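You operate a simulated robot arm through the tools that you are given. There is no shell and no other tool.

Carry out the task below with a simulated robot arm. There is one attempt and no reset: what you move stays moved.

TASK
Wipe the bloom off the lot 6 sheet, then dust its middle.
Fine: teal cloth pad for the bloom, green brush, loaded at the dust box; both tools go back, dust lid shut; the other sheet stays as it is. Set down upright: green brush. A coat counts when it lies all over at full strength: go over it till it gets no stronger. What is to be rubbed or washed off counts as gone when no trace of it is left.

It is judged by the outcome, as a careful person would: the job done as asked, and still so three seconds after it is handed in. It fails if anything else is knocked over, pushed out of place, dropped, spilled or broken. Lids that push on must go on centred and level and be pressed home; caps that screw on are set level and turned clockwise until they are tight. Flat cloth is picked up by pressing the open fingertips on it (5 to 10 N) and closing them slowly along it; thin cloth reads only 2 to 8 mm in the jaws.

THE ROBOT
A 6-joint arm with a two-finger parallel gripper, fixed in place. Base frame: the origin is on the floor under the middle of its stand, x ahead of it, y to its left, z up; the work surface is at about z = 850. Lengths are in mm, angles in rad, forces in N, time in s.
It reaches about 1313 mm from its shoulder. Its first joint turns from -2.897 to 2.897 rad. Payload 3.43 kg.
The TCP is the grasp point between the finger pads, 34 mm short of the fingertips. In the tool frame z runs along the fingers and y along their closing line. Largest opening 128 mm; finger width 24, thickness 12; the body of the gripper, 48 by 130 mm, starts 96 mm behind the TCP.
Orientation is told as [roll, pitch, yaw] about the base's x, y, z axes, in that order, counted from this pose: with the fingers straight down and closing along the base's y, the tool's x points along the base's -x, its y along +y and its z along -z.

THE INTERFACE
- The arm moves only by the tool play_rows. Its argument "commands" is a list of rows, each an object of numbers (a shift or turn left out is 0, a gripper value left out holds the last): "tx", "ty", "tz": the shift along the base's x, y, z in units of 250 mm (1.0 is 250 mm); "ax", "ay", "az": the turn, a rotation vector about the base's x, y, z in units of 120 degrees (1.0 is 120 degrees). In form: [{"tx": .., "ty": .., "tz": .., "ax": .., "ay": .., "az": ..}, ...]. A call has 1 to 20 rows; each row is the pose to reach, as a shift and turn from the pose commanded when the call began. "jaw" is the finger opening in cm, from 0 to 12.8, set as the call begins (left out, the last holds). A call with a number of a shift or a turn outside -1 to 1 is refused whole. Each row takes 0.2 s and may step no farther than 50 mm and 0.15 rad from the row before; otherwise, or with a gripper value out of range, the whole call is refused. Where a pose cannot be reached the arm comes as near as it can. A force on the tool above 90 N (or 10 N above the force at the start of the call, whichever is more), or a blocked arm, ends the call early, and 0.2 s more pass. Each finger travels about 153 mm/s and halts on what it meets, pressing with about 41 N; the grip force reading is that of the motor and also rises with nothing between the fingers. The clock runs only during rows and for 0.2 s after the last one: add rows that repeat a pose to give the fingers time. It gives the time, the measured TCP pose, the force on the tool (base axes), the opening and the grip force at its end, in the units of the frame above (readings bear some noise), with the torque about the TCP (base axes, N m) and any sound that the robot's microphone picked up, and new pictures: "show" is both (left out), scene, wrist or none.
- Cameras (640 x 400 px; columns grow to the right, rows downward): "scene" is fixed at [49.2, 499.7, 1456]; the picture's right is [-0.27, -0.96, 0.00], its down [-0.53, 0.15, -0.83] and it looks along [0.80, -0.23, -0.56] (base axes); focal length 350 px, centre (320, 200). "wrist" rides on the gripper at [76, -11, -160] in the tool frame; the picture's right is [0.15, 0.99, 0.00], its down [-0.88, 0.13, -0.46] and it looks along [-0.45, 0.07, 0.89] (tool axes); focal length 234 px, centre (320, 200). There is no depth. A picture from a camera that has moved, and an enlarged one, comes with that camera's place and axes in the base frame and with its lens.
- close_up(camera, box): a new picture of the part [left, top, right, bottom] of that camera's present view, enlarged. The clock stands still meanwhile.
- job_done(): hands the job in; it is judged then, once.

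Places have to be worked out from the pictures, the camera data and where the tool is seen. Open the gripper and draw the arm clear of the work before you hand the job in, unless the task says otherwise.

The tools are called after "Call:" as a command line: name --argument value ..., lists and objects as JSON in quotes. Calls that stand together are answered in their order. play_rows: Moves the arm, as the interface text tells. Its arguments: {"type":"object","properties":{"commands":{"type":"array","items":{"type":"object","properties":{"tx":{"type":"number"},"ty":{"type":"number"},"tz":{"type":"number"},"ax":{"type":"number"},"ay":{"type":"number"},"az":{"type":"number"}}}},"jaw":{"type":"number"},"show":{"type":"string","enum":["both","scene","wrist","none"]}},"required":["commands"]} The other tools are called the same way: close_up (camera, box) takes an enlarged picture of a part of a camera's view; job_done () hands the job in.

At the start:

```text
time_s: 0.0
position: [598.7, 329.5, 1099.3]
tool_rot: [0.001, 0.001, -0.001]
wrist_force: [0.2, -0.1, 0.0]
wrist_torque: [-0.02, 0.01, 0.0]
opening: 128.0
gripper_force: 0.0
```

scene: 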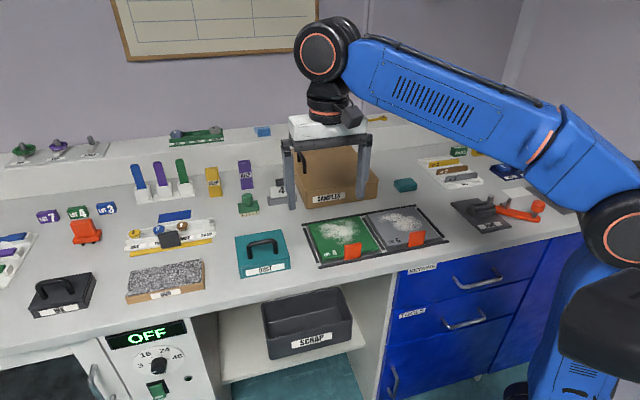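
wrist: 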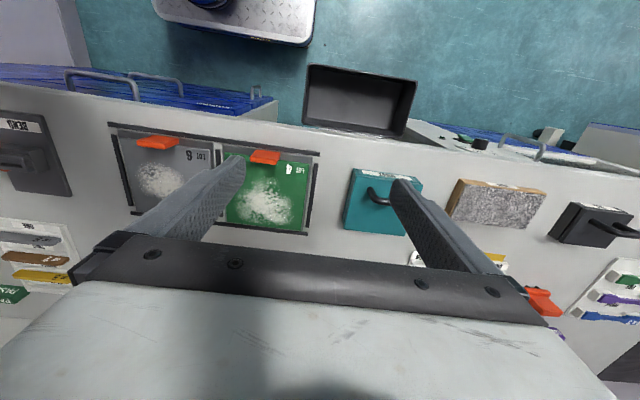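

The scene shows two sheets (a green "lot 4"? and a grey one "lot 6"?), a teal pad, and several green things. I take close-ups to read the labels before moving.

Call:
close_up --camera "scene" --box '[290, 190, 450, 290]'

Call:
close_up --camera "scene" --box '[120, 120, 280, 220]'

Call:
close_up --camera "scene" --box '[0, 190, 160, 290]'

Call:
close_up --camera "scene" --box '[120, 200, 300, 312]'

Call:
close_up --camera "scene" --box '[400, 130, 560, 230]'

Call:
close_up --camera "scene" --box '[0, 110, 240, 180]'

Call:
close_up --camera "wrist" --box '[90, 110, 350, 250]'

```text
4.00 times, centred on (370, 240) of scene
camera zoom: at [49.2, 499.7, 1456.0], right [-0.27, -0.96, 0.0], down [-0.53, 0.15, -0.83], along [0.8, -0.23, -0.56], focal length 1402 px, centre (120, 40)
```

zoom: 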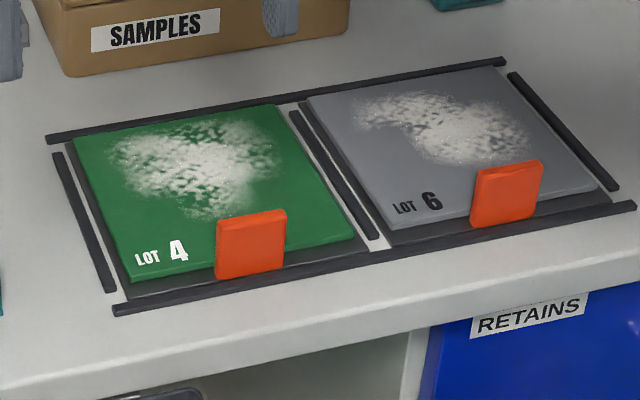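

```text
4.00 times, centred on (200, 170) of scene
camera zoom: at [49.2, 499.7, 1456.0], right [-0.27, -0.96, 0.0], down [-0.53, 0.15, -0.83], along [0.8, -0.23, -0.56], focal length 1402 px, centre (800, 320)
```

zoom: 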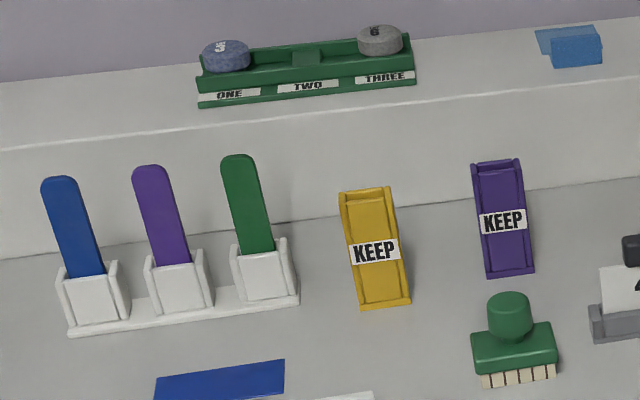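

```text
4.00 times, centred on (80, 240) of scene
camera zoom: at [49.2, 499.7, 1456.0], right [-0.27, -0.96, 0.0], down [-0.53, 0.15, -0.83], along [0.8, -0.23, -0.56], focal length 1402 px, centre (1280, 40)
```

zoom: 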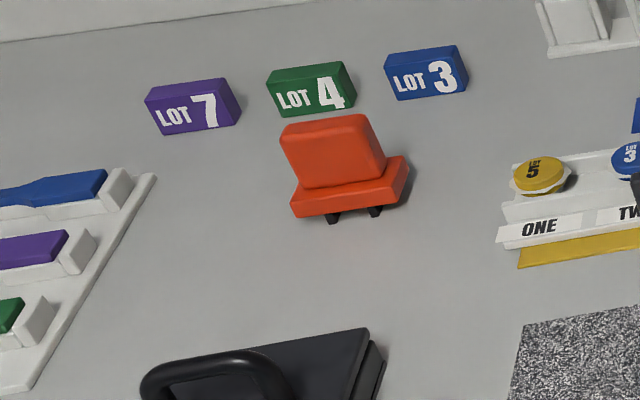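

```text
3.56 times, centred on (210, 256) of scene
camera zoom: at [49.2, 499.7, 1456.0], right [-0.27, -0.96, 0.0], down [-0.53, 0.15, -0.83], along [0.8, -0.23, -0.56], focal length 1246 px, centre (711, 1)
```

zoom: 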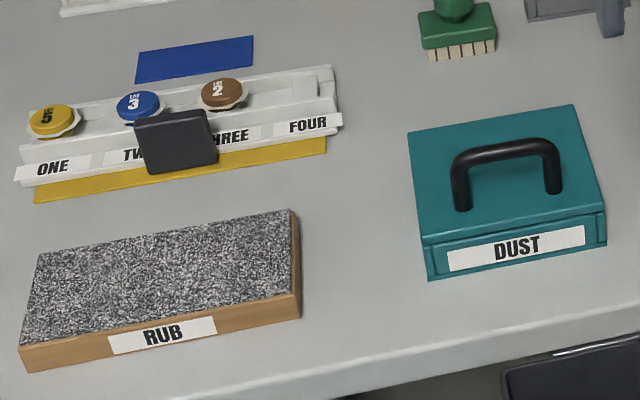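

```text
4.00 times, centred on (480, 180) of scene
camera zoom: at [49.2, 499.7, 1456.0], right [-0.27, -0.96, 0.0], down [-0.53, 0.15, -0.83], along [0.8, -0.23, -0.56], focal length 1402 px, centre (-320, 280)
```

zoom: 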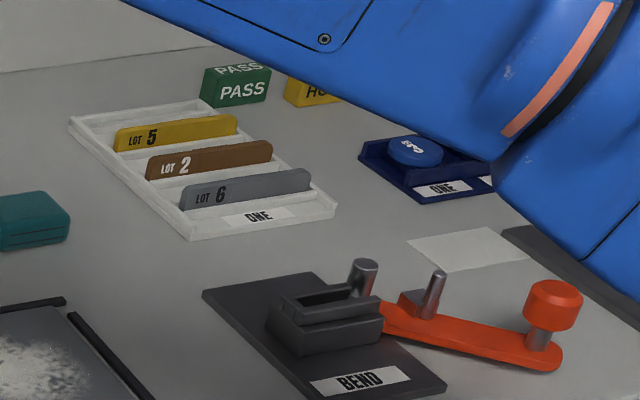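

```text
2.67 times, centred on (120, 145) of scene
camera zoom: at [49.2, 499.7, 1456.0], right [-0.27, -0.96, 0.0], down [-0.53, 0.15, -0.83], along [0.8, -0.23, -0.56], focal length 935 px, centre (853, 347)
```

zoom: 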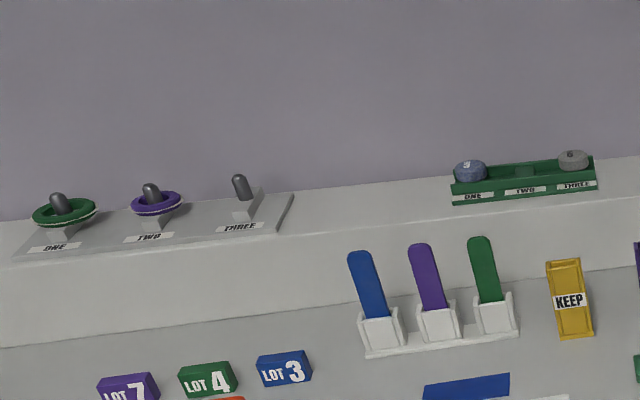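

```text
2.46 times, centred on (220, 180) of wrist
camera zoom: at [521.5, 318.9, 1260.3], right [-0.15, 0.99, 0.0], down [0.88, 0.13, 0.46], along [0.45, 0.07, -0.89], focal length 576 px, centre (566, 249)
```

zoom: 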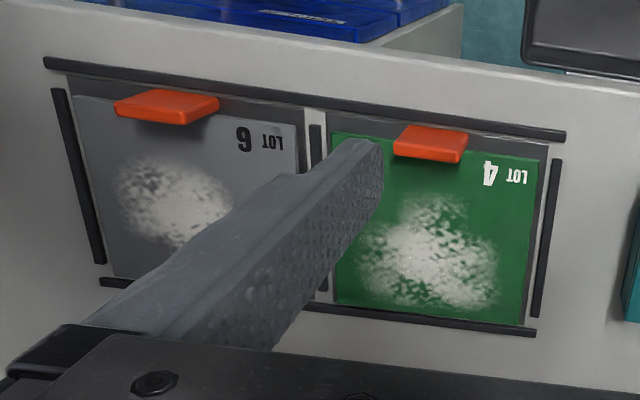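

Lot 6 is the grey sheet, spanning roughly x 654–800, y −7–146. I look closer at the teal pad, brush and dust box.

Call:
close_up --camera "scene" --box '[380, 165, 444, 205]'

Call:
close_up --camera "scene" --box '[220, 175, 284, 215]'

Call:
close_up --camera "scene" --box '[220, 220, 308, 275]'

Call:
close_up --camera "scene" --box '[250, 120, 410, 220]'

Call:
close_up --camera "wrist" --box '[330, 150, 560, 270]'

Call:
close_up --camera "scene" --box '[340, 195, 452, 265]'

```text
10.00 times, centred on (412, 185) of scene
camera zoom: at [49.2, 499.7, 1456.0], right [-0.27, -0.96, 0.0], down [-0.53, 0.15, -0.83], along [0.8, -0.23, -0.56], focal length 3505 px, centre (-600, 350)
```

zoom: 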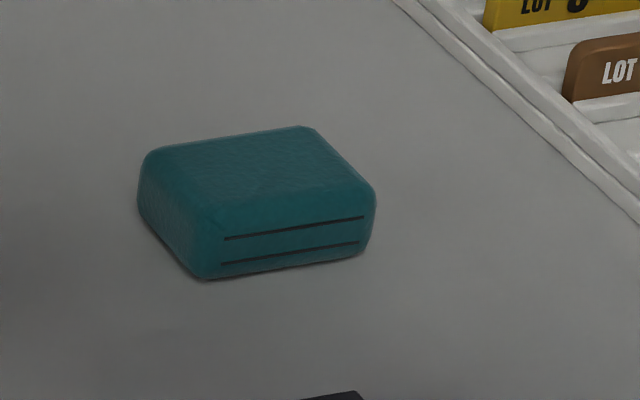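

```text
10.00 times, centred on (252, 195) of scene
camera zoom: at [49.2, 499.7, 1456.0], right [-0.27, -0.96, 0.0], down [-0.53, 0.15, -0.83], along [0.8, -0.23, -0.56], focal length 3505 px, centre (1000, 250)
```

zoom: 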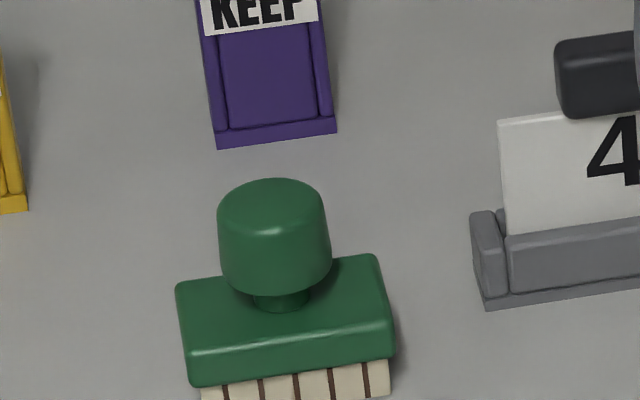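

```text
7.27 times, centred on (264, 248) of scene
camera zoom: at [49.2, 499.7, 1456.0], right [-0.27, -0.96, 0.0], down [-0.53, 0.15, -0.83], along [0.8, -0.23, -0.56], focal length 2549 px, centre (727, -146)
```

zoom: 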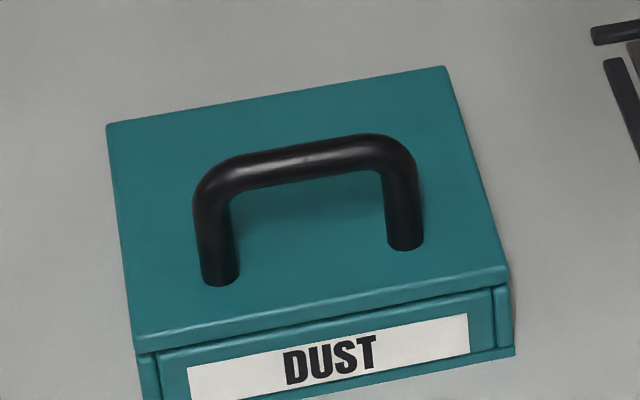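

```text
4.00 times, centred on (330, 170) of scene
camera zoom: at [49.2, 499.7, 1456.0], right [-0.27, -0.96, 0.0], down [-0.53, 0.15, -0.83], along [0.8, -0.23, -0.56], focal length 1402 px, centre (280, 320)
```

zoom: 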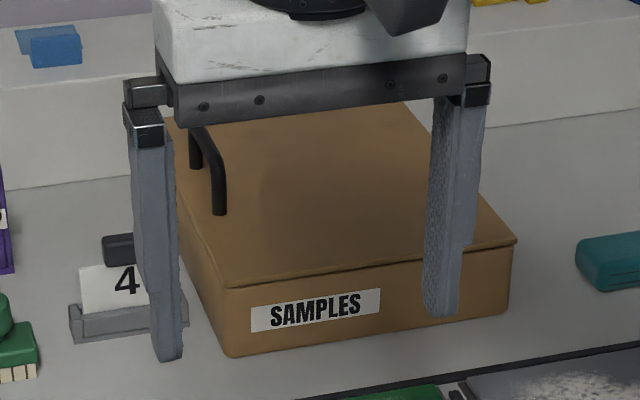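

```text
2.78 times, centred on (445, 210) of wrist
camera zoom: at [521.5, 318.9, 1260.3], right [-0.15, 0.99, 0.0], down [0.88, 0.13, 0.46], along [0.45, 0.07, -0.89], focal length 652 px, centre (-28, 172)
```

zoom: 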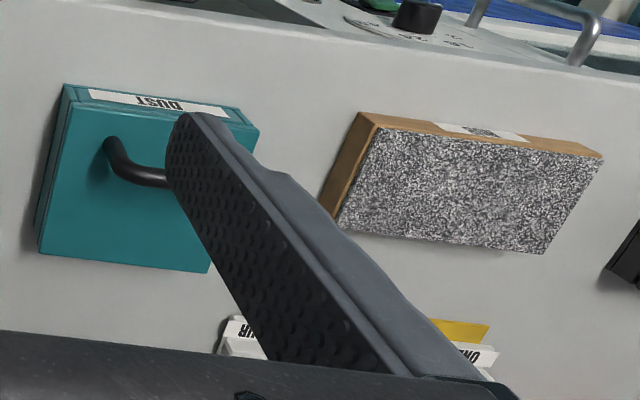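

```text
5.71 times, centred on (396, 230) of scene
camera zoom: at [49.2, 499.7, 1456.0], right [-0.27, -0.96, 0.0], down [-0.53, 0.15, -0.83], along [0.8, -0.23, -0.56], focal length 2003 px, centre (-114, 29)
```

zoom: 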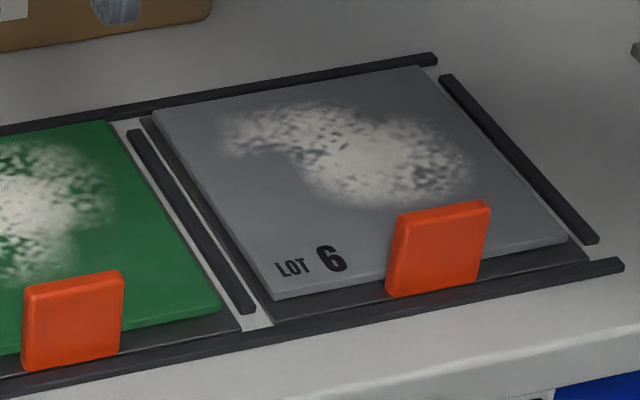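

The teal pad sits near (907, −36), the brush near (900, 330) and the lidded DUST box near the front. I move above the lot 6 sheet to view it from the wrist camera.

Call:
play_rows --commands '[{"tx": 0.04, "ty": -0.16}, {"tx": 0.08, "ty": -0.33}, {"tx": 0.12, "ty": -0.5}, {"tx": 0.16, "ty": -0.67}, {"tx": 0.2, "ty": -0.84}, {"tx": 0.24, "ty": -1.0}, {"tx": 0.24, "ty": -1.0}]'

```text
time_s: 1.6
position: [659.2, 79.9, 1098.8]
tool_rot: [0.001, 0.002, 0.001]
wrist_force: [-0.5, -0.4, -0.4]
wrist_torque: [-0.01, 0.0, 0.02]
opening: 127.9
gripper_force: 0.0
camera wrist: at [582.7, 68.5, 1259.5], right [-0.15, 0.99, 0.0], down [0.88, 0.13, 0.46], along [0.45, 0.07, -0.89], focal length 234 px, centre (320, 200)
```

scene: 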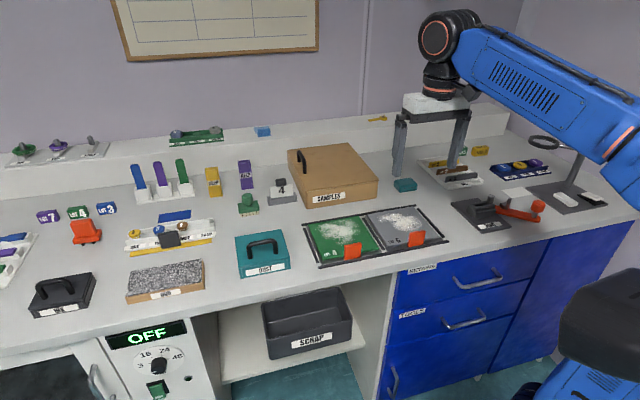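
wrist: 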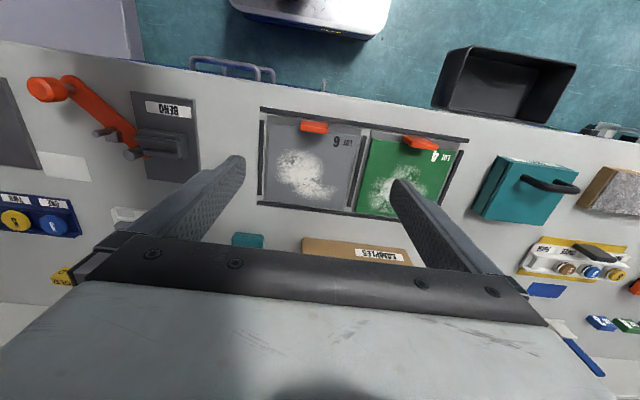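

Call:
close_up --camera "wrist" --box '[240, 100, 400, 220]'

Call:
close_up --camera "wrist" --box '[200, 210, 360, 270]'

Call:
close_up --camera "scene" --box '[370, 100, 530, 200]'

Call:
close_up --camera "wrist" --box '[450, 140, 610, 260]'

```text
3.33 times, centred on (320, 160) of wrist
camera zoom: at [582.7, 68.5, 1259.5], right [-0.15, 0.99, 0.0], down [0.88, 0.13, 0.46], along [0.45, 0.07, -0.89], focal length 781 px, centre (320, 333)
```

zoom: 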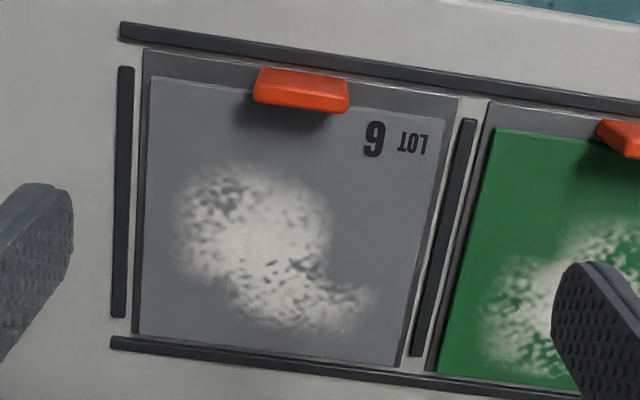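

```text
4.00 times, centred on (280, 240) of wrist
camera zoom: at [582.7, 68.5, 1259.5], right [-0.15, 0.99, 0.0], down [0.88, 0.13, 0.46], along [0.45, 0.07, -0.89], focal length 937 px, centre (480, 40)
```

zoom: 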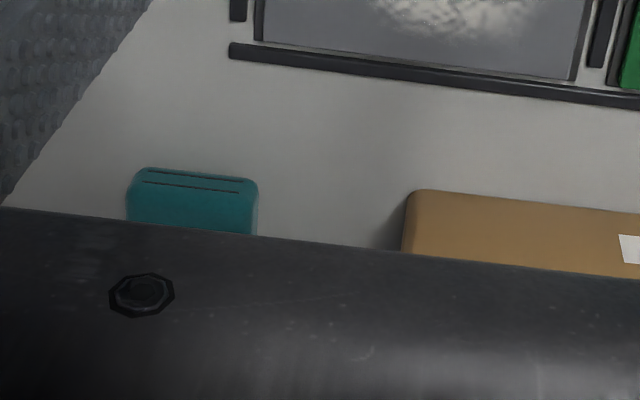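

```text
4.00 times, centred on (450, 150) of scene
camera zoom: at [49.2, 499.7, 1456.0], right [-0.27, -0.96, 0.0], down [-0.53, 0.15, -0.83], along [0.8, -0.23, -0.56], focal length 1402 px, centre (-200, 400)
```

zoom: 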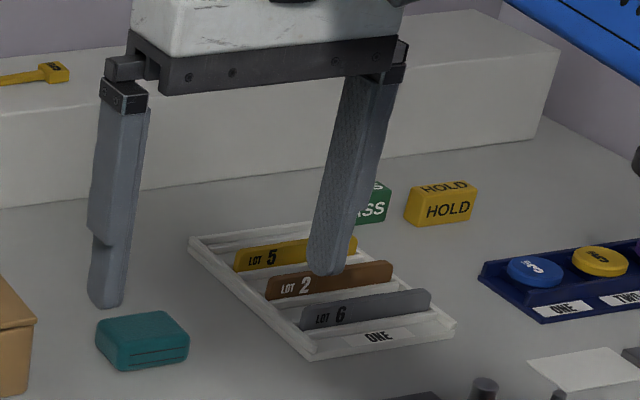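

```text
3.33 times, centred on (530, 200) of wrist
camera zoom: at [582.7, 68.5, 1259.5], right [-0.15, 0.99, 0.0], down [0.88, 0.13, 0.46], along [0.45, 0.07, -0.89], focal length 781 px, centre (-380, 200)
```

zoom: 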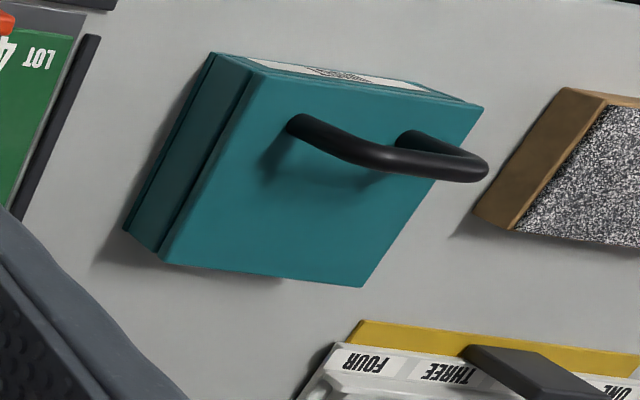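

Sheet 6 works out to x≈657–802, y≈−5–147, with its bloom at x≈690–792, y≈5–130; the orange clip is at the near edge. I move above the teal pad (≈(908, −35)) for a closer look.

Call:
play_rows --commands '[{"tx": 0.14, "ty": -0.066, "tz": -0.05}, {"tx": 0.28, "ty": -0.13, "tz": -0.11}, {"tx": 0.42, "ty": -0.195, "tz": -0.17}, {"tx": 0.56, "ty": -0.26, "tz": -0.23}, {"tx": 0.7, "ty": -0.325, "tz": -0.29}, {"tx": 0.85, "ty": -0.39, "tz": -0.34}, {"tx": 0.99, "ty": -0.458, "tz": -0.396}, {"tx": 0.99, "ty": -0.458, "tz": -0.396}]'

```text
time_s: 3.4
position: [905.8, -33.3, 999.3]
tool_rot: [0.002, -0.002, 0.001]
wrist_force: [-0.4, 0.1, 0.1]
wrist_torque: [0.0, 0.0, 0.01]
opening: 128.0
gripper_force: 0.0
camera wrist: at [828.8, -45.2, 1160.8], right [-0.15, 0.99, 0.0], down [0.88, 0.13, 0.46], along [0.45, 0.07, -0.89], focal length 234 px, centre (320, 200)
```

scene: 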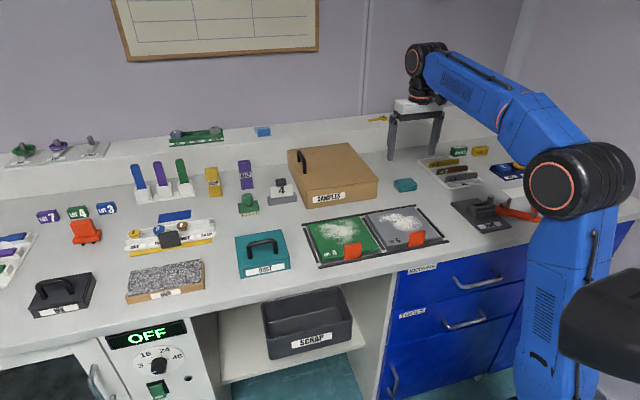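
wrist: 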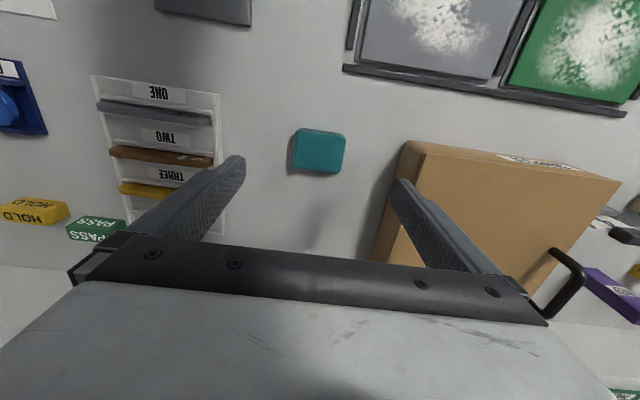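

Call:
close_up --camera "wrist" --box '[270, 110, 366, 190]'

Call:
close_up --camera "scene" --box '[370, 110, 466, 200]'

```text
5.00 times, centred on (318, 150) of wrist
camera zoom: at [828.8, -45.2, 1160.8], right [-0.15, 0.99, 0.0], down [0.88, 0.13, 0.46], along [0.45, 0.07, -0.89], focal length 1171 px, centre (330, 450)
```

zoom: 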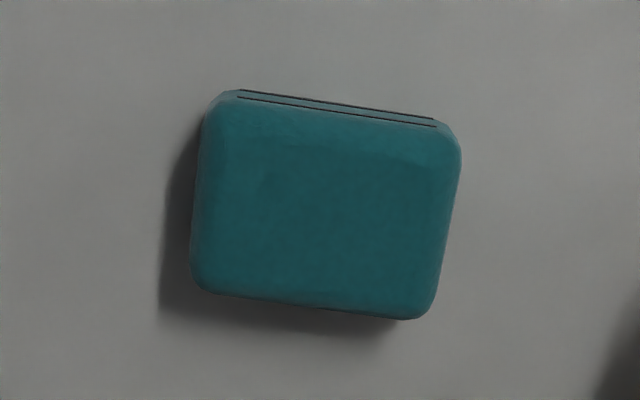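

```text
4.44 times, centred on (418, 155) of scene
camera zoom: at [49.2, 499.7, 1456.0], right [-0.27, -0.96, 0.0], down [-0.53, 0.15, -0.83], along [0.8, -0.23, -0.56], focal length 1558 px, centre (-116, 400)
```

zoom: 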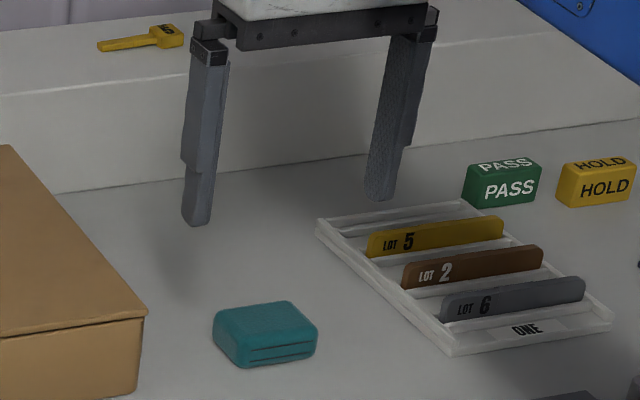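

The pad is about 64 (y) × 47 (x) mm, centred at (908, −34.5), square with the base. I descend with open fingers around it, fingertips to about z=858.

Call:
play_rows --commands '[{"tx": 0.008, "tz": -0.12}, {"tx": 0.008, "tz": -0.24}, {"tx": 0.008, "tz": -0.34}, {"tx": 0.008, "tz": -0.4}, {"tx": 0.008, "tz": -0.428}, {"tx": 0.008, "tz": -0.428}]'

```text
time_s: 4.8
position: [906.1, -34.7, 893.7]
tool_rot: [0.002, 0.001, 0.001]
wrist_force: [-0.3, -0.1, -0.7]
wrist_torque: [0.01, 0.01, 0.01]
opening: 127.9
gripper_force: 0.1
camera wrist: at [830.0, -45.8, 1053.9], right [-0.15, 0.99, 0.0], down [0.88, 0.13, 0.46], along [0.45, 0.07, -0.89], focal length 234 px, centre (320, 200)
```

scene: 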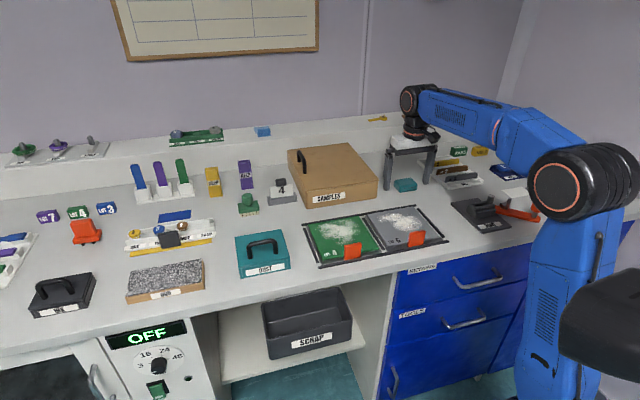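
wrist: 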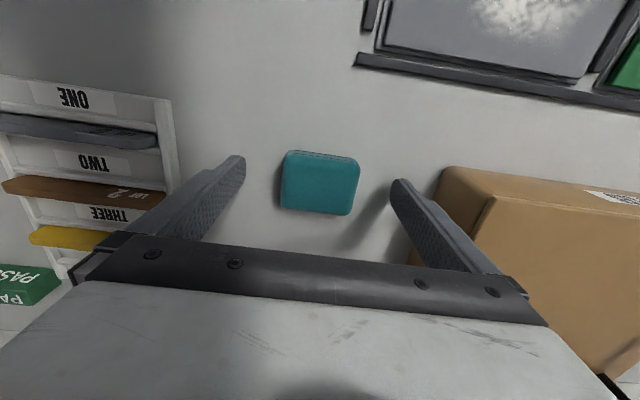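

The pad sits centred between the fingers. I close the jaw on it.

Call:
play_rows --commands '[{"tz": 0}, {"tz": 0}, {"tz": 0}, {"tz": 0}]' --jaw 4.5

```text
time_s: 5.8
position: [906.5, -35.0, 894.1]
tool_rot: [0.001, 0.0, 0.001]
wrist_force: [-0.6, -0.3, -1.1]
wrist_torque: [0.02, 0.02, 0.01]
opening: 63.4
gripper_force: 41.2
camera wrist: at [830.1, -45.8, 1054.0], right [-0.15, 0.99, 0.0], down [0.88, 0.13, 0.46], along [0.45, 0.07, -0.89], focal length 234 px, centre (320, 200)
```

scene: 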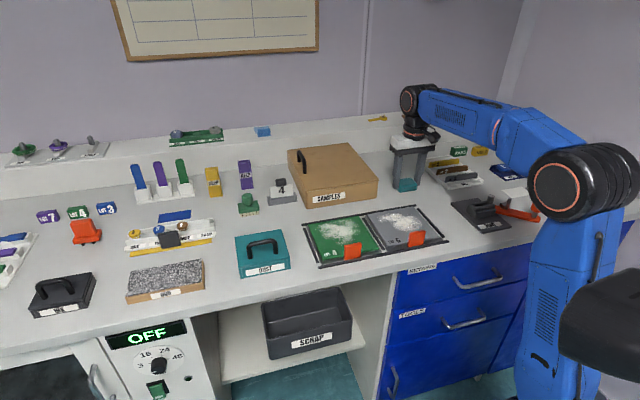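
wrist: 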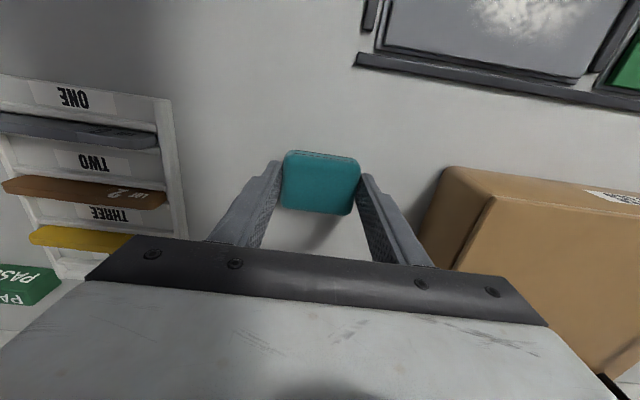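

Gripped at 63.4 mm. I lift it, carry it over the sheet's middle and lower to just above.

Call:
play_rows --commands '[{"tz": 0.1}, {"tz": 0.25}, {"tx": -0.12, "ty": 0.07, "tz": 0.27}, {"tx": -0.26, "ty": 0.15, "tz": 0.27}, {"tx": -0.4, "ty": 0.235, "tz": 0.27}, {"tx": -0.55, "ty": 0.32, "tz": 0.27}, {"tx": -0.693, "ty": 0.408, "tz": 0.25}, {"tx": -0.693, "ty": 0.408, "tz": 0.12}, {"tx": -0.693, "ty": 0.408, "tz": 0.08}, {"tx": -0.693, "ty": 0.408, "tz": 0.08}]'

```text
time_s: 8.0
position: [734.5, 68.7, 913.2]
tool_rot: [0.001, -0.001, -0.001]
wrist_force: [0.0, 0.5, -1.1]
wrist_torque: [-0.03, -0.01, 0.01]
opening: 63.6
gripper_force: 40.3
camera wrist: at [657.3, 56.8, 1073.8], right [-0.15, 0.99, 0.0], down [0.88, 0.13, 0.46], along [0.45, 0.07, -0.89], focal length 234 px, centre (320, 200)
```

scene: 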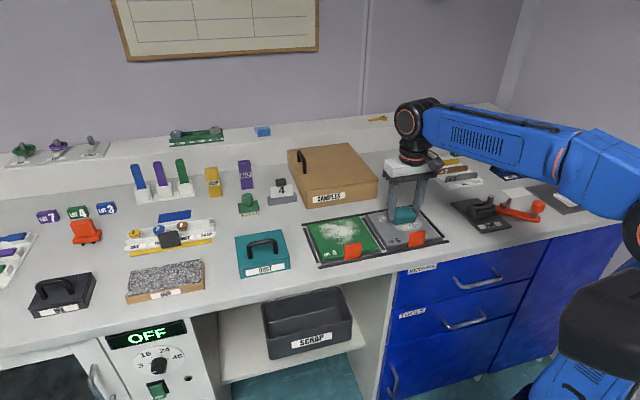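
wrist: 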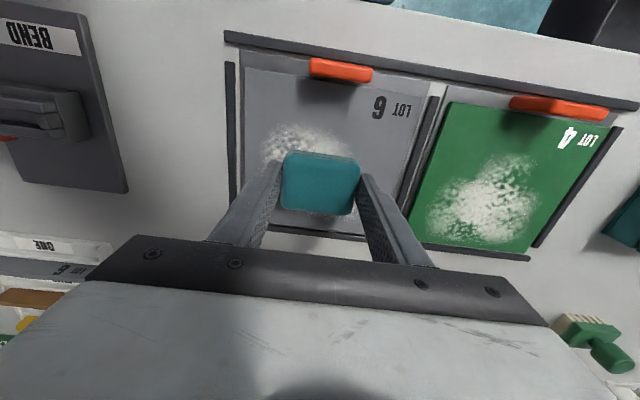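

The pad is over the middle of sheet 6, held level. I lower in small steps while watching the force to find contact.

Call:
play_rows --commands '[{"tz": -0.016}, {"tz": -0.032}, {"tz": -0.04}, {"tz": -0.04}]' --show "none"

Call:
play_rows --commands '[{"tz": -0.006}, {"tz": -0.012}, {"tz": -0.012}]' --show "none"

```text
time_s: 9.0
position: [733.5, 68.2, 904.5]
tool_rot: [0.001, 0.002, 0.0]
wrist_force: [0.3, 0.2, -0.9]
wrist_torque: [0.04, 0.0, -0.01]
opening: 63.8
gripper_force: 41.2
```

```text
time_s: 9.8
position: [733.8, 68.8, 900.9]
tool_rot: [0.003, -0.002, -0.001]
wrist_force: [-0.5, -0.2, 14.2]
wrist_torque: [-0.12, 0.03, 0.01]
opening: 63.2
gripper_force: 41.1
```

Contact found at TCP z≈902 (14 N now). I sweep the pad across the bloom in overlapping strokes.

Call:
play_rows --commands '[{"tx": -0.07, "ty": -0.07, "tz": 0.001}, {"tx": -0.14, "ty": -0.148, "tz": 0.001}, {"tx": -0.14, "ty": -0.05, "tz": 0.001}, {"tx": -0.14, "ty": 0.05, "tz": 0.001}, {"tx": -0.14, "ty": 0.152, "tz": 0.001}, {"tx": -0.06, "ty": 0.152, "tz": 0.001}, {"tx": -0.06, "ty": 0.05, "tz": 0.001}, {"tx": -0.06, "ty": -0.05, "tz": 0.001}, {"tx": -0.06, "ty": -0.148, "tz": 0.001}, {"tx": 0.02, "ty": -0.148, "tz": 0.001}, {"tx": 0.02, "ty": -0.05, "tz": 0.001}, {"tx": 0.02, "ty": 0.05, "tz": 0.001}, {"tx": 0.02, "ty": 0.152, "tz": 0.001}, {"tx": 0.1, "ty": 0.152, "tz": 0.001}, {"tx": 0.1, "ty": 0.05, "tz": 0.001}, {"tx": 0.1, "ty": -0.05, "tz": 0.001}, {"tx": 0.1, "ty": -0.148, "tz": 0.001}, {"tx": 0.172, "ty": -0.148, "tz": 0.001}, {"tx": 0.172, "ty": 0.0, "tz": 0.001}, {"tx": 0.172, "ty": 0.152, "tz": 0.001}]'

```text
time_s: 14.0
position: [777.6, 105.4, 902.5]
tool_rot: [0.001, 0.0, -0.003]
wrist_force: [0.2, 0.6, -0.4]
wrist_torque: [0.0, 0.0, -0.03]
opening: 63.5
gripper_force: 41.1
camera wrist: at [700.9, 94.6, 1062.7], right [-0.15, 0.99, 0.0], down [0.88, 0.13, 0.46], along [0.45, 0.07, -0.89], focal length 234 px, centre (320, 200)
```

scene: 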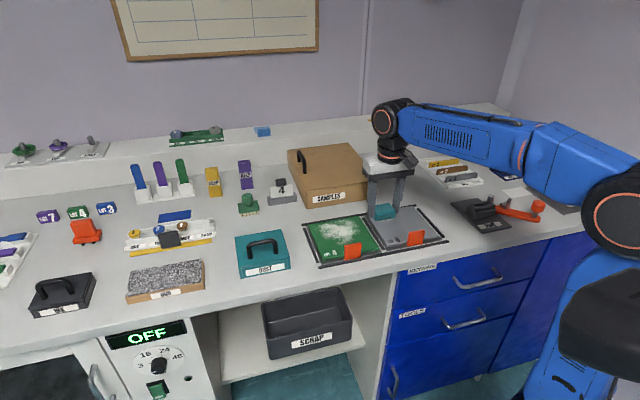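
wrist: 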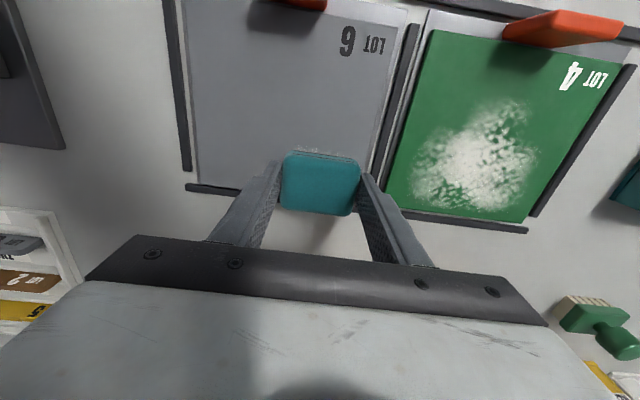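

Most of the bloom seems gone; I zoom in to look for remnants.

Call:
close_up --camera "wrist" --box '[170, 0, 430, 200]'

Call:
close_up --camera "scene" --box '[340, 190, 452, 260]'

```text
2.00 times, centred on (300, 100) of wrist
camera zoom: at [700.9, 94.6, 1062.7], right [-0.15, 0.99, 0.0], down [0.88, 0.13, 0.46], along [0.45, 0.07, -0.89], focal length 468 px, centre (360, 400)
```

zoom: 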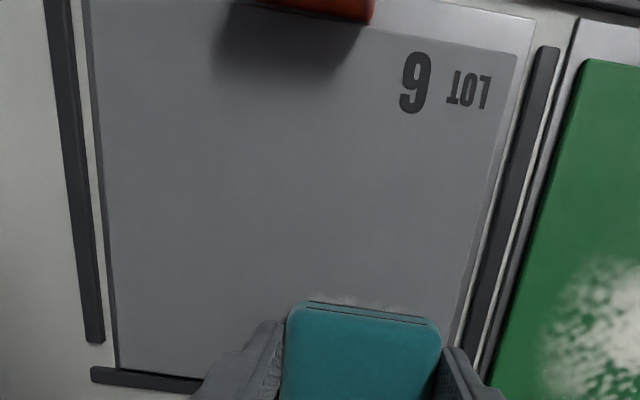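

```text
5.71 times, centred on (396, 225) of scene
camera zoom: at [49.2, 499.7, 1456.0], right [-0.27, -0.96, 0.0], down [-0.53, 0.15, -0.83], along [0.8, -0.23, -0.56], focal length 2003 px, centre (-114, 57)
```

zoom: 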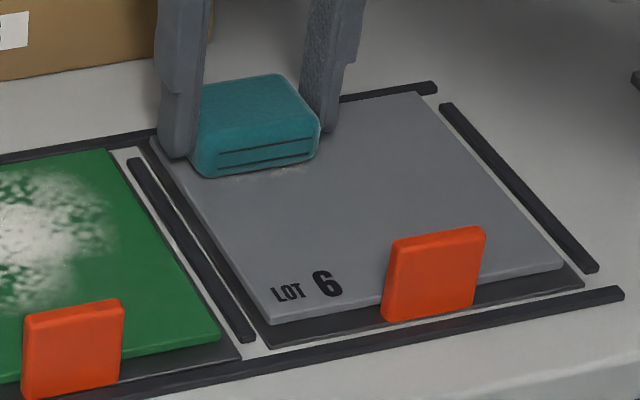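

A little bloom remains around the pad's present place. I check the contact by holding, lowering a touch.

Call:
play_rows --commands '[{"tz": 0}, {"tz": -0.004}, {"tz": -0.004}]' --show "none"

```text
time_s: 14.8
position: [776.8, 106.6, 901.6]
tool_rot: [0.001, -0.001, 0.001]
wrist_force: [0.8, 2.3, 11.0]
wrist_torque: [-0.03, -0.06, 0.01]
opening: 63.8
gripper_force: 40.7
```

11 N contact now. I make a second full pass in the reverse order with slower, overlapping strokes.

Call:
play_rows --commands '[{"ty": -0.1}, {"ty": -0.2}, {"ty": -0.3}, {"tx": -0.06, "ty": -0.3}, {"tx": -0.06, "ty": -0.2}, {"tx": -0.06, "ty": -0.1}, {"tx": -0.06, "ty": 0.01}, {"tx": -0.12, "ty": 0.01}, {"tx": -0.12, "ty": -0.1}, {"tx": -0.12, "ty": -0.2}, {"tx": -0.12, "ty": -0.3}, {"tx": -0.19, "ty": -0.3}, {"tx": -0.19, "ty": -0.2}, {"tx": -0.19, "ty": -0.1}, {"tx": -0.19, "ty": 0.01}, {"tx": -0.26, "ty": 0.01}, {"tx": -0.26, "ty": -0.1}, {"tx": -0.26, "ty": -0.2}, {"tx": -0.26, "ty": -0.3}, {"tx": -0.26, "ty": -0.3}]'

```text
time_s: 19.0
position: [711.4, 33.1, 900.6]
tool_rot: [0.002, -0.001, 0.003]
wrist_force: [-2.2, 3.8, 6.0]
wrist_torque: [0.12, 0.07, -0.04]
opening: 63.4
gripper_force: 40.7
camera wrist: at [635.8, 20.9, 1060.7], right [-0.15, 0.99, 0.0], down [0.88, 0.13, 0.46], along [0.45, 0.07, -0.89], focal length 234 px, centre (320, 200)
```

scene: 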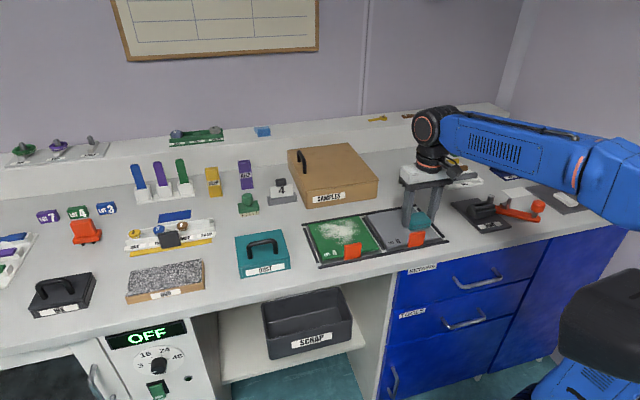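
wrist: 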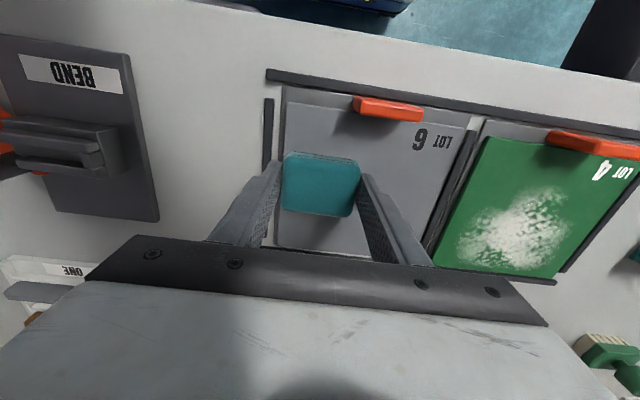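

Now I lift a little and move the pad back to see the whole sheet from both cameras.

Call:
play_rows --commands '[{"tz": 0.15}, {"tz": 0.3}, {"tz": 0.4, "tx": 0.05, "ty": -0.15}, {"tz": 0.5, "tx": 0.05, "ty": -0.3}, {"tz": 0.5, "tx": 0.05, "ty": -0.4}, {"tz": 0.5, "tx": 0.05, "ty": -0.4}]'

Call:
close_up --camera "scene" --box '[348, 195, 452, 260]'

Call:
close_up --camera "wrist" --box '[340, 90, 560, 240]'

```text
time_s: 20.4
position: [725.4, -68.7, 1026.1]
tool_rot: [0.003, 0.001, 0.0]
wrist_force: [-0.6, -0.2, 0.6]
wrist_torque: [-0.01, 0.04, -0.01]
opening: 63.7
gripper_force: 40.6
camera wrist: at [648.2, -80.1, 1186.7], right [-0.15, 0.99, 0.0], down [0.88, 0.13, 0.46], along [0.45, 0.07, -0.89], focal length 234 px, centre (320, 200)
```

scene: 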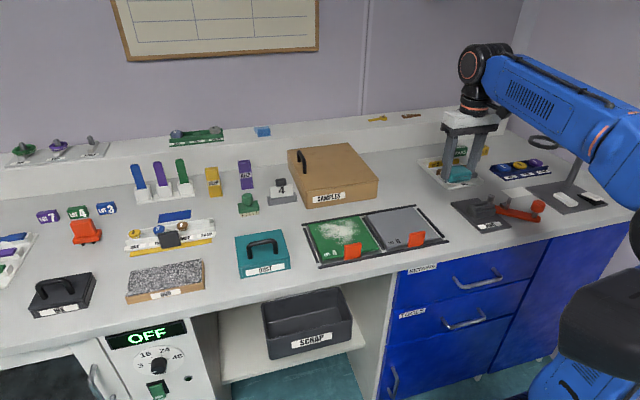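
wrist: 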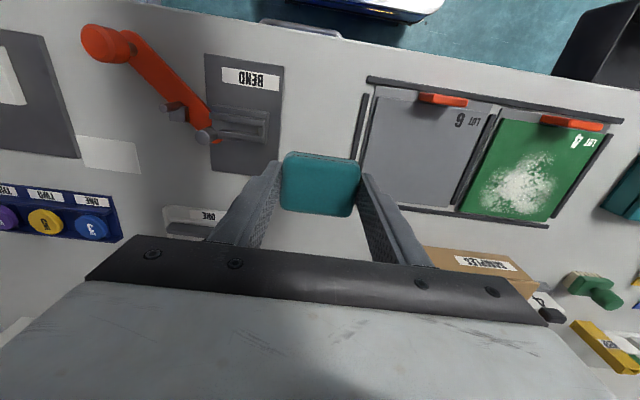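

```text
6.15 times, centred on (400, 228) of scene
camera zoom: at [49.2, 499.7, 1456.0], right [-0.27, -0.96, 0.0], down [-0.53, 0.15, -0.83], along [0.8, -0.23, -0.56], focal length 2157 px, centre (-172, 31)
```

zoom: 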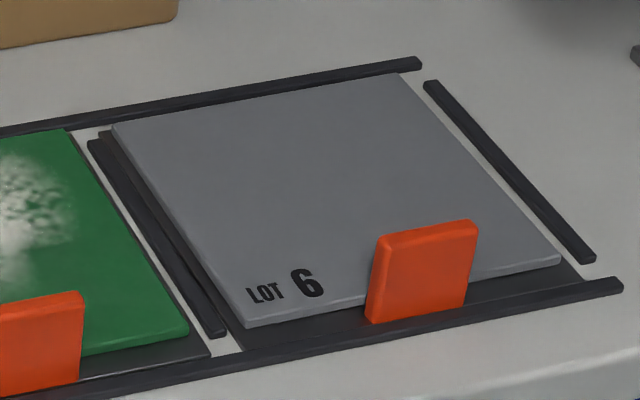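

```text
2.67 times, centred on (450, 165) of wrist
camera zoom: at [648.2, -80.1, 1186.7], right [-0.15, 0.99, 0.0], down [0.88, 0.13, 0.46], along [0.45, 0.07, -0.89], focal length 624 px, centre (-27, 293)
```

zoom: 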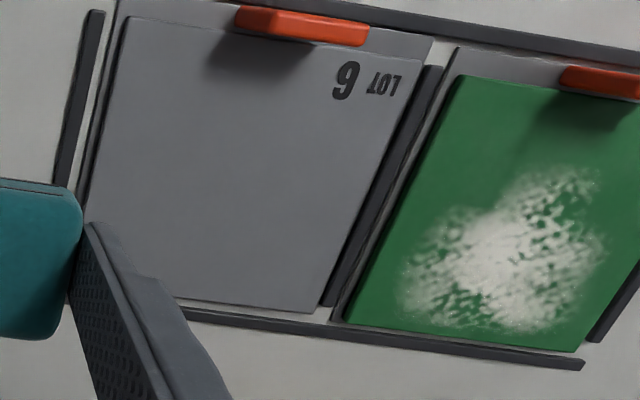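

The sheet looks clean; I zoom tighter to be sure that no trace remains.

Call:
close_up --camera "scene" --box '[362, 200, 410, 230]'

Call:
close_up --camera "scene" --box '[395, 210, 443, 240]'

Call:
close_up --camera "wrist" --box '[360, 90, 500, 215]'

```text
13.33 times, centred on (386, 215) of scene
camera zoom: at [49.2, 499.7, 1456.0], right [-0.27, -0.96, 0.0], down [-0.53, 0.15, -0.83], along [0.8, -0.23, -0.56], focal length 4673 px, centre (-560, 0)
```

zoom: 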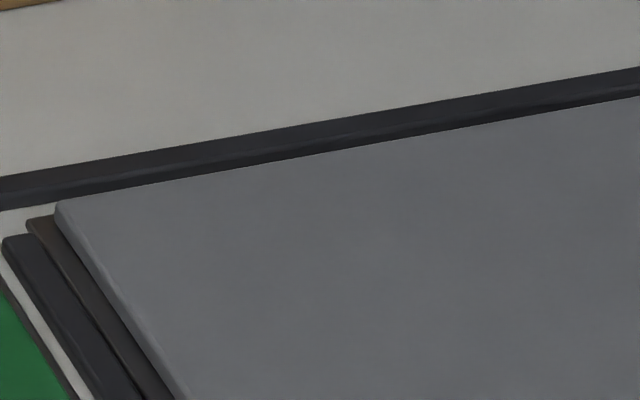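

```text
13.33 times, centred on (419, 225) of scene
camera zoom: at [49.2, 499.7, 1456.0], right [-0.27, -0.96, 0.0], down [-0.53, 0.15, -0.83], along [0.8, -0.23, -0.56], focal length 4673 px, centre (-1000, -133)
```

zoom: 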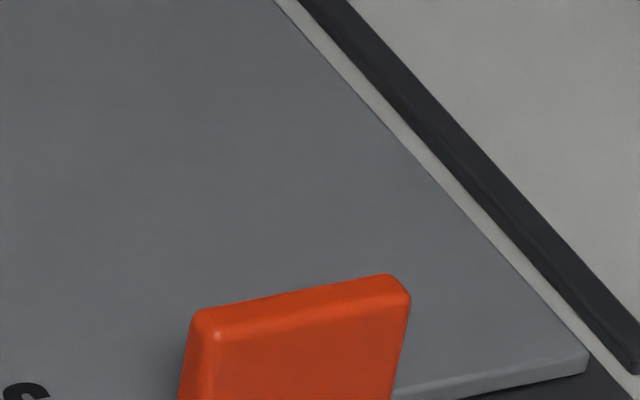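

```text
3.20 times, centred on (430, 152) of wrist
camera zoom: at [648.2, -80.1, 1186.7], right [-0.15, 0.99, 0.0], down [0.88, 0.13, 0.46], along [0.45, 0.07, -0.89], focal length 749 px, centre (-32, 352)
```

zoom: 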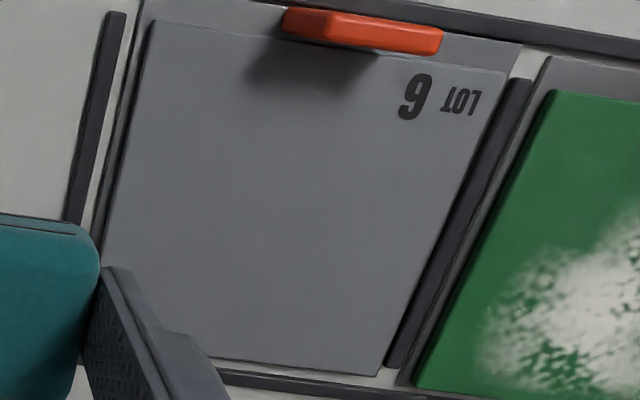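

It looks clean, but I'll do one more insurance pass over the whole bloom area, since traces could be too faint to see. First I come back over the sheet and make contact.

Call:
play_rows --commands '[{"ty": 0.15, "tx": -0.04}, {"ty": 0.3, "tx": -0.08, "tz": -0.08}, {"ty": 0.4, "tx": -0.09, "tz": -0.25}, {"ty": 0.4, "tx": -0.09, "tz": -0.42}, {"ty": 0.4, "tx": -0.09, "tz": -0.48}, {"ty": 0.4, "tx": -0.09, "tz": -0.5}, {"ty": 0.4, "tx": -0.09, "tz": -0.502}, {"ty": 0.4, "tx": -0.09, "tz": -0.502}]' --show "none"

```text
time_s: 22.2
position: [701.3, 29.4, 899.9]
tool_rot: [0.002, 0.0, 0.001]
wrist_force: [2.6, -1.0, 5.0]
wrist_torque: [-0.09, -0.06, 0.03]
opening: 63.5
gripper_force: 41.0
```

Contact at 5 N; I press slightly more and sweep the whole area again.

Call:
play_rows --commands '[{"tz": -0.003}, {"ty": 0.1, "tz": -0.003}, {"ty": 0.2, "tz": -0.003}, {"ty": 0.31, "tz": -0.003}, {"tx": 0.075, "ty": 0.31, "tz": -0.003}, {"tx": 0.075, "ty": 0.2, "tz": -0.003}, {"tx": 0.075, "ty": 0.1, "tz": -0.003}, {"tx": 0.075, "ty": 0, "tz": -0.003}, {"tx": 0.15, "ty": 0, "tz": -0.003}, {"tx": 0.15, "ty": 0.1, "tz": -0.003}, {"tx": 0.15, "ty": 0.2, "tz": -0.003}, {"tx": 0.15, "ty": 0.31, "tz": -0.003}, {"tx": 0.225, "ty": 0.31, "tz": -0.003}, {"tx": 0.225, "ty": 0.2, "tz": -0.003}, {"tx": 0.225, "ty": 0.1, "tz": -0.003}, {"tx": 0.225, "ty": 0, "tz": -0.003}, {"tx": 0.3, "ty": 0, "tz": -0.003}, {"tx": 0.3, "ty": 0.1, "tz": -0.003}, {"tx": 0.3, "ty": 0.2, "tz": -0.003}, {"tx": 0.3, "ty": 0.31, "tz": -0.003}]' --show "none"

```text
time_s: 26.4
position: [776.4, 106.3, 899.1]
tool_rot: [0.002, 0.002, -0.002]
wrist_force: [0.4, -4.7, 9.5]
wrist_torque: [-0.28, -0.07, 0.04]
opening: 63.7
gripper_force: 41.2
```

Good contact throughout. I lift and carry the pad back to its original place at (908, −35), stopping slightly above the table.

Call:
play_rows --commands '[{"tz": 0.15}, {"tz": 0.34}, {"tz": 0.4, "tx": 0.05, "ty": -0.14}, {"tz": 0.4, "tx": 0.17, "ty": -0.28}, {"tz": 0.4, "tx": 0.29, "ty": -0.42}, {"tz": 0.4, "tx": 0.42, "ty": -0.57}, {"tz": 0.4, "tx": 0.521, "ty": -0.57}, {"tz": 0.25, "tx": 0.521, "ty": -0.57}, {"tz": 0.1, "tx": 0.521, "ty": -0.57}, {"tz": 0.0, "tx": 0.521, "ty": -0.57}, {"tz": -0.01, "tx": 0.521, "ty": -0.57}, {"tz": -0.01, "tx": 0.521, "ty": -0.57}]'

```text
time_s: 29.0
position: [908.8, -34.9, 895.0]
tool_rot: [0.002, 0.001, 0.001]
wrist_force: [0.2, 0.3, -0.6]
wrist_torque: [0.02, 0.01, -0.01]
opening: 63.5
gripper_force: 41.1
camera wrist: at [832.6, -45.8, 1055.7], right [-0.15, 0.99, 0.0], down [0.88, 0.13, 0.46], along [0.45, 0.07, -0.89], focal length 234 px, centre (320, 200)
```

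scene: 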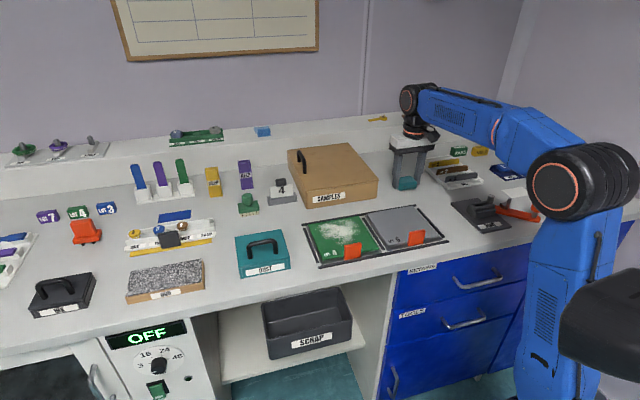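
wrist: 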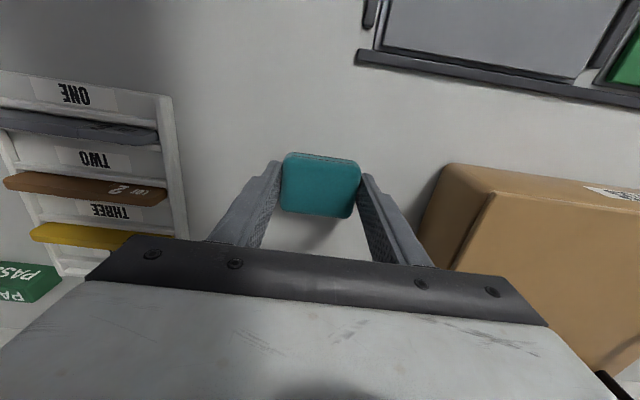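

Over the original spot. I lower gently until the table takes the pad.

Call:
play_rows --commands '[{"tz": -0.006}, {"tz": -0.012}, {"tz": -0.016}, {"tz": -0.016}]' --show "none"

```text
time_s: 30.0
position: [908.2, -33.9, 892.0]
tool_rot: [0.001, 0.001, 0.0]
wrist_force: [0.0, -0.5, 1.2]
wrist_torque: [-0.02, 0.03, -0.02]
opening: 63.7
gripper_force: 41.1
```

Slight contact (1.2 N). I lower another millimetre and check.

Call:
play_rows --commands '[{"tz": -0.004}, {"tz": -0.004}]' --show "none"

```text
time_s: 30.6
position: [906.3, -34.7, 890.9]
tool_rot: [0.003, 0.001, 0.001]
wrist_force: [0.5, 0.5, -0.4]
wrist_torque: [-0.04, 0.0, -0.01]
opening: 63.7
gripper_force: 40.7
```

Call:
play_rows --commands '[{"tz": -0.004}, {"tz": -0.006}, {"tz": -0.006}]' --show "none"

```text
time_s: 31.4
position: [906.9, -34.5, 890.2]
tool_rot: [0.003, 0.0, 0.0]
wrist_force: [0.7, 1.1, 5.7]
wrist_torque: [-0.05, 0.01, -0.02]
opening: 63.7
gripper_force: 41.3
```

The table now bears the pad (5.7 N). I open the jaw and rise straight up.

Call:
play_rows --commands '[{"tz": 0}, {"tz": 0}, {"tz": 0}, {"tz": 0.1}, {"tz": 0.25}, {"tz": 0.4}, {"tz": 0.5}]' --jaw 11

```text
time_s: 33.0
position: [906.9, -34.4, 1013.3]
tool_rot: [0.002, 0.002, 0.0]
wrist_force: [-0.2, 0.1, 0.6]
wrist_torque: [-0.03, 0.04, 0.02]
opening: 110.1
gripper_force: 0.1
camera wrist: at [832.1, -45.0, 1174.4], right [-0.15, 0.99, 0.0], down [0.88, 0.13, 0.45], along [0.45, 0.07, -0.89], focal length 234 px, centre (320, 200)
```

scene: 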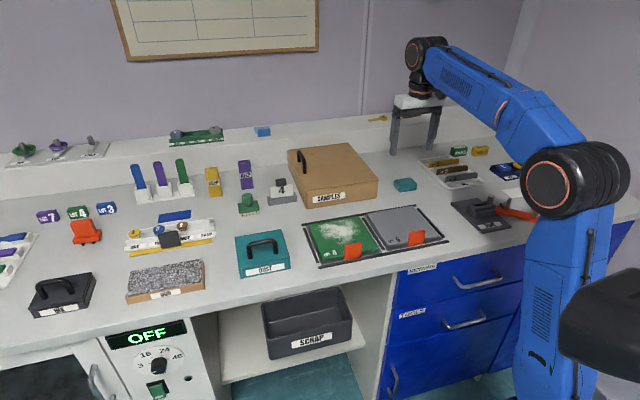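
wrist: 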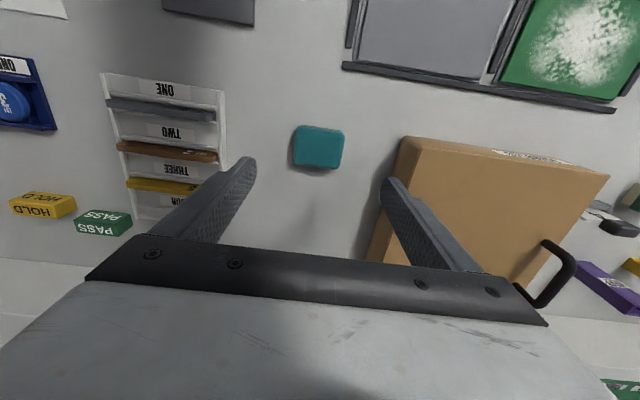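

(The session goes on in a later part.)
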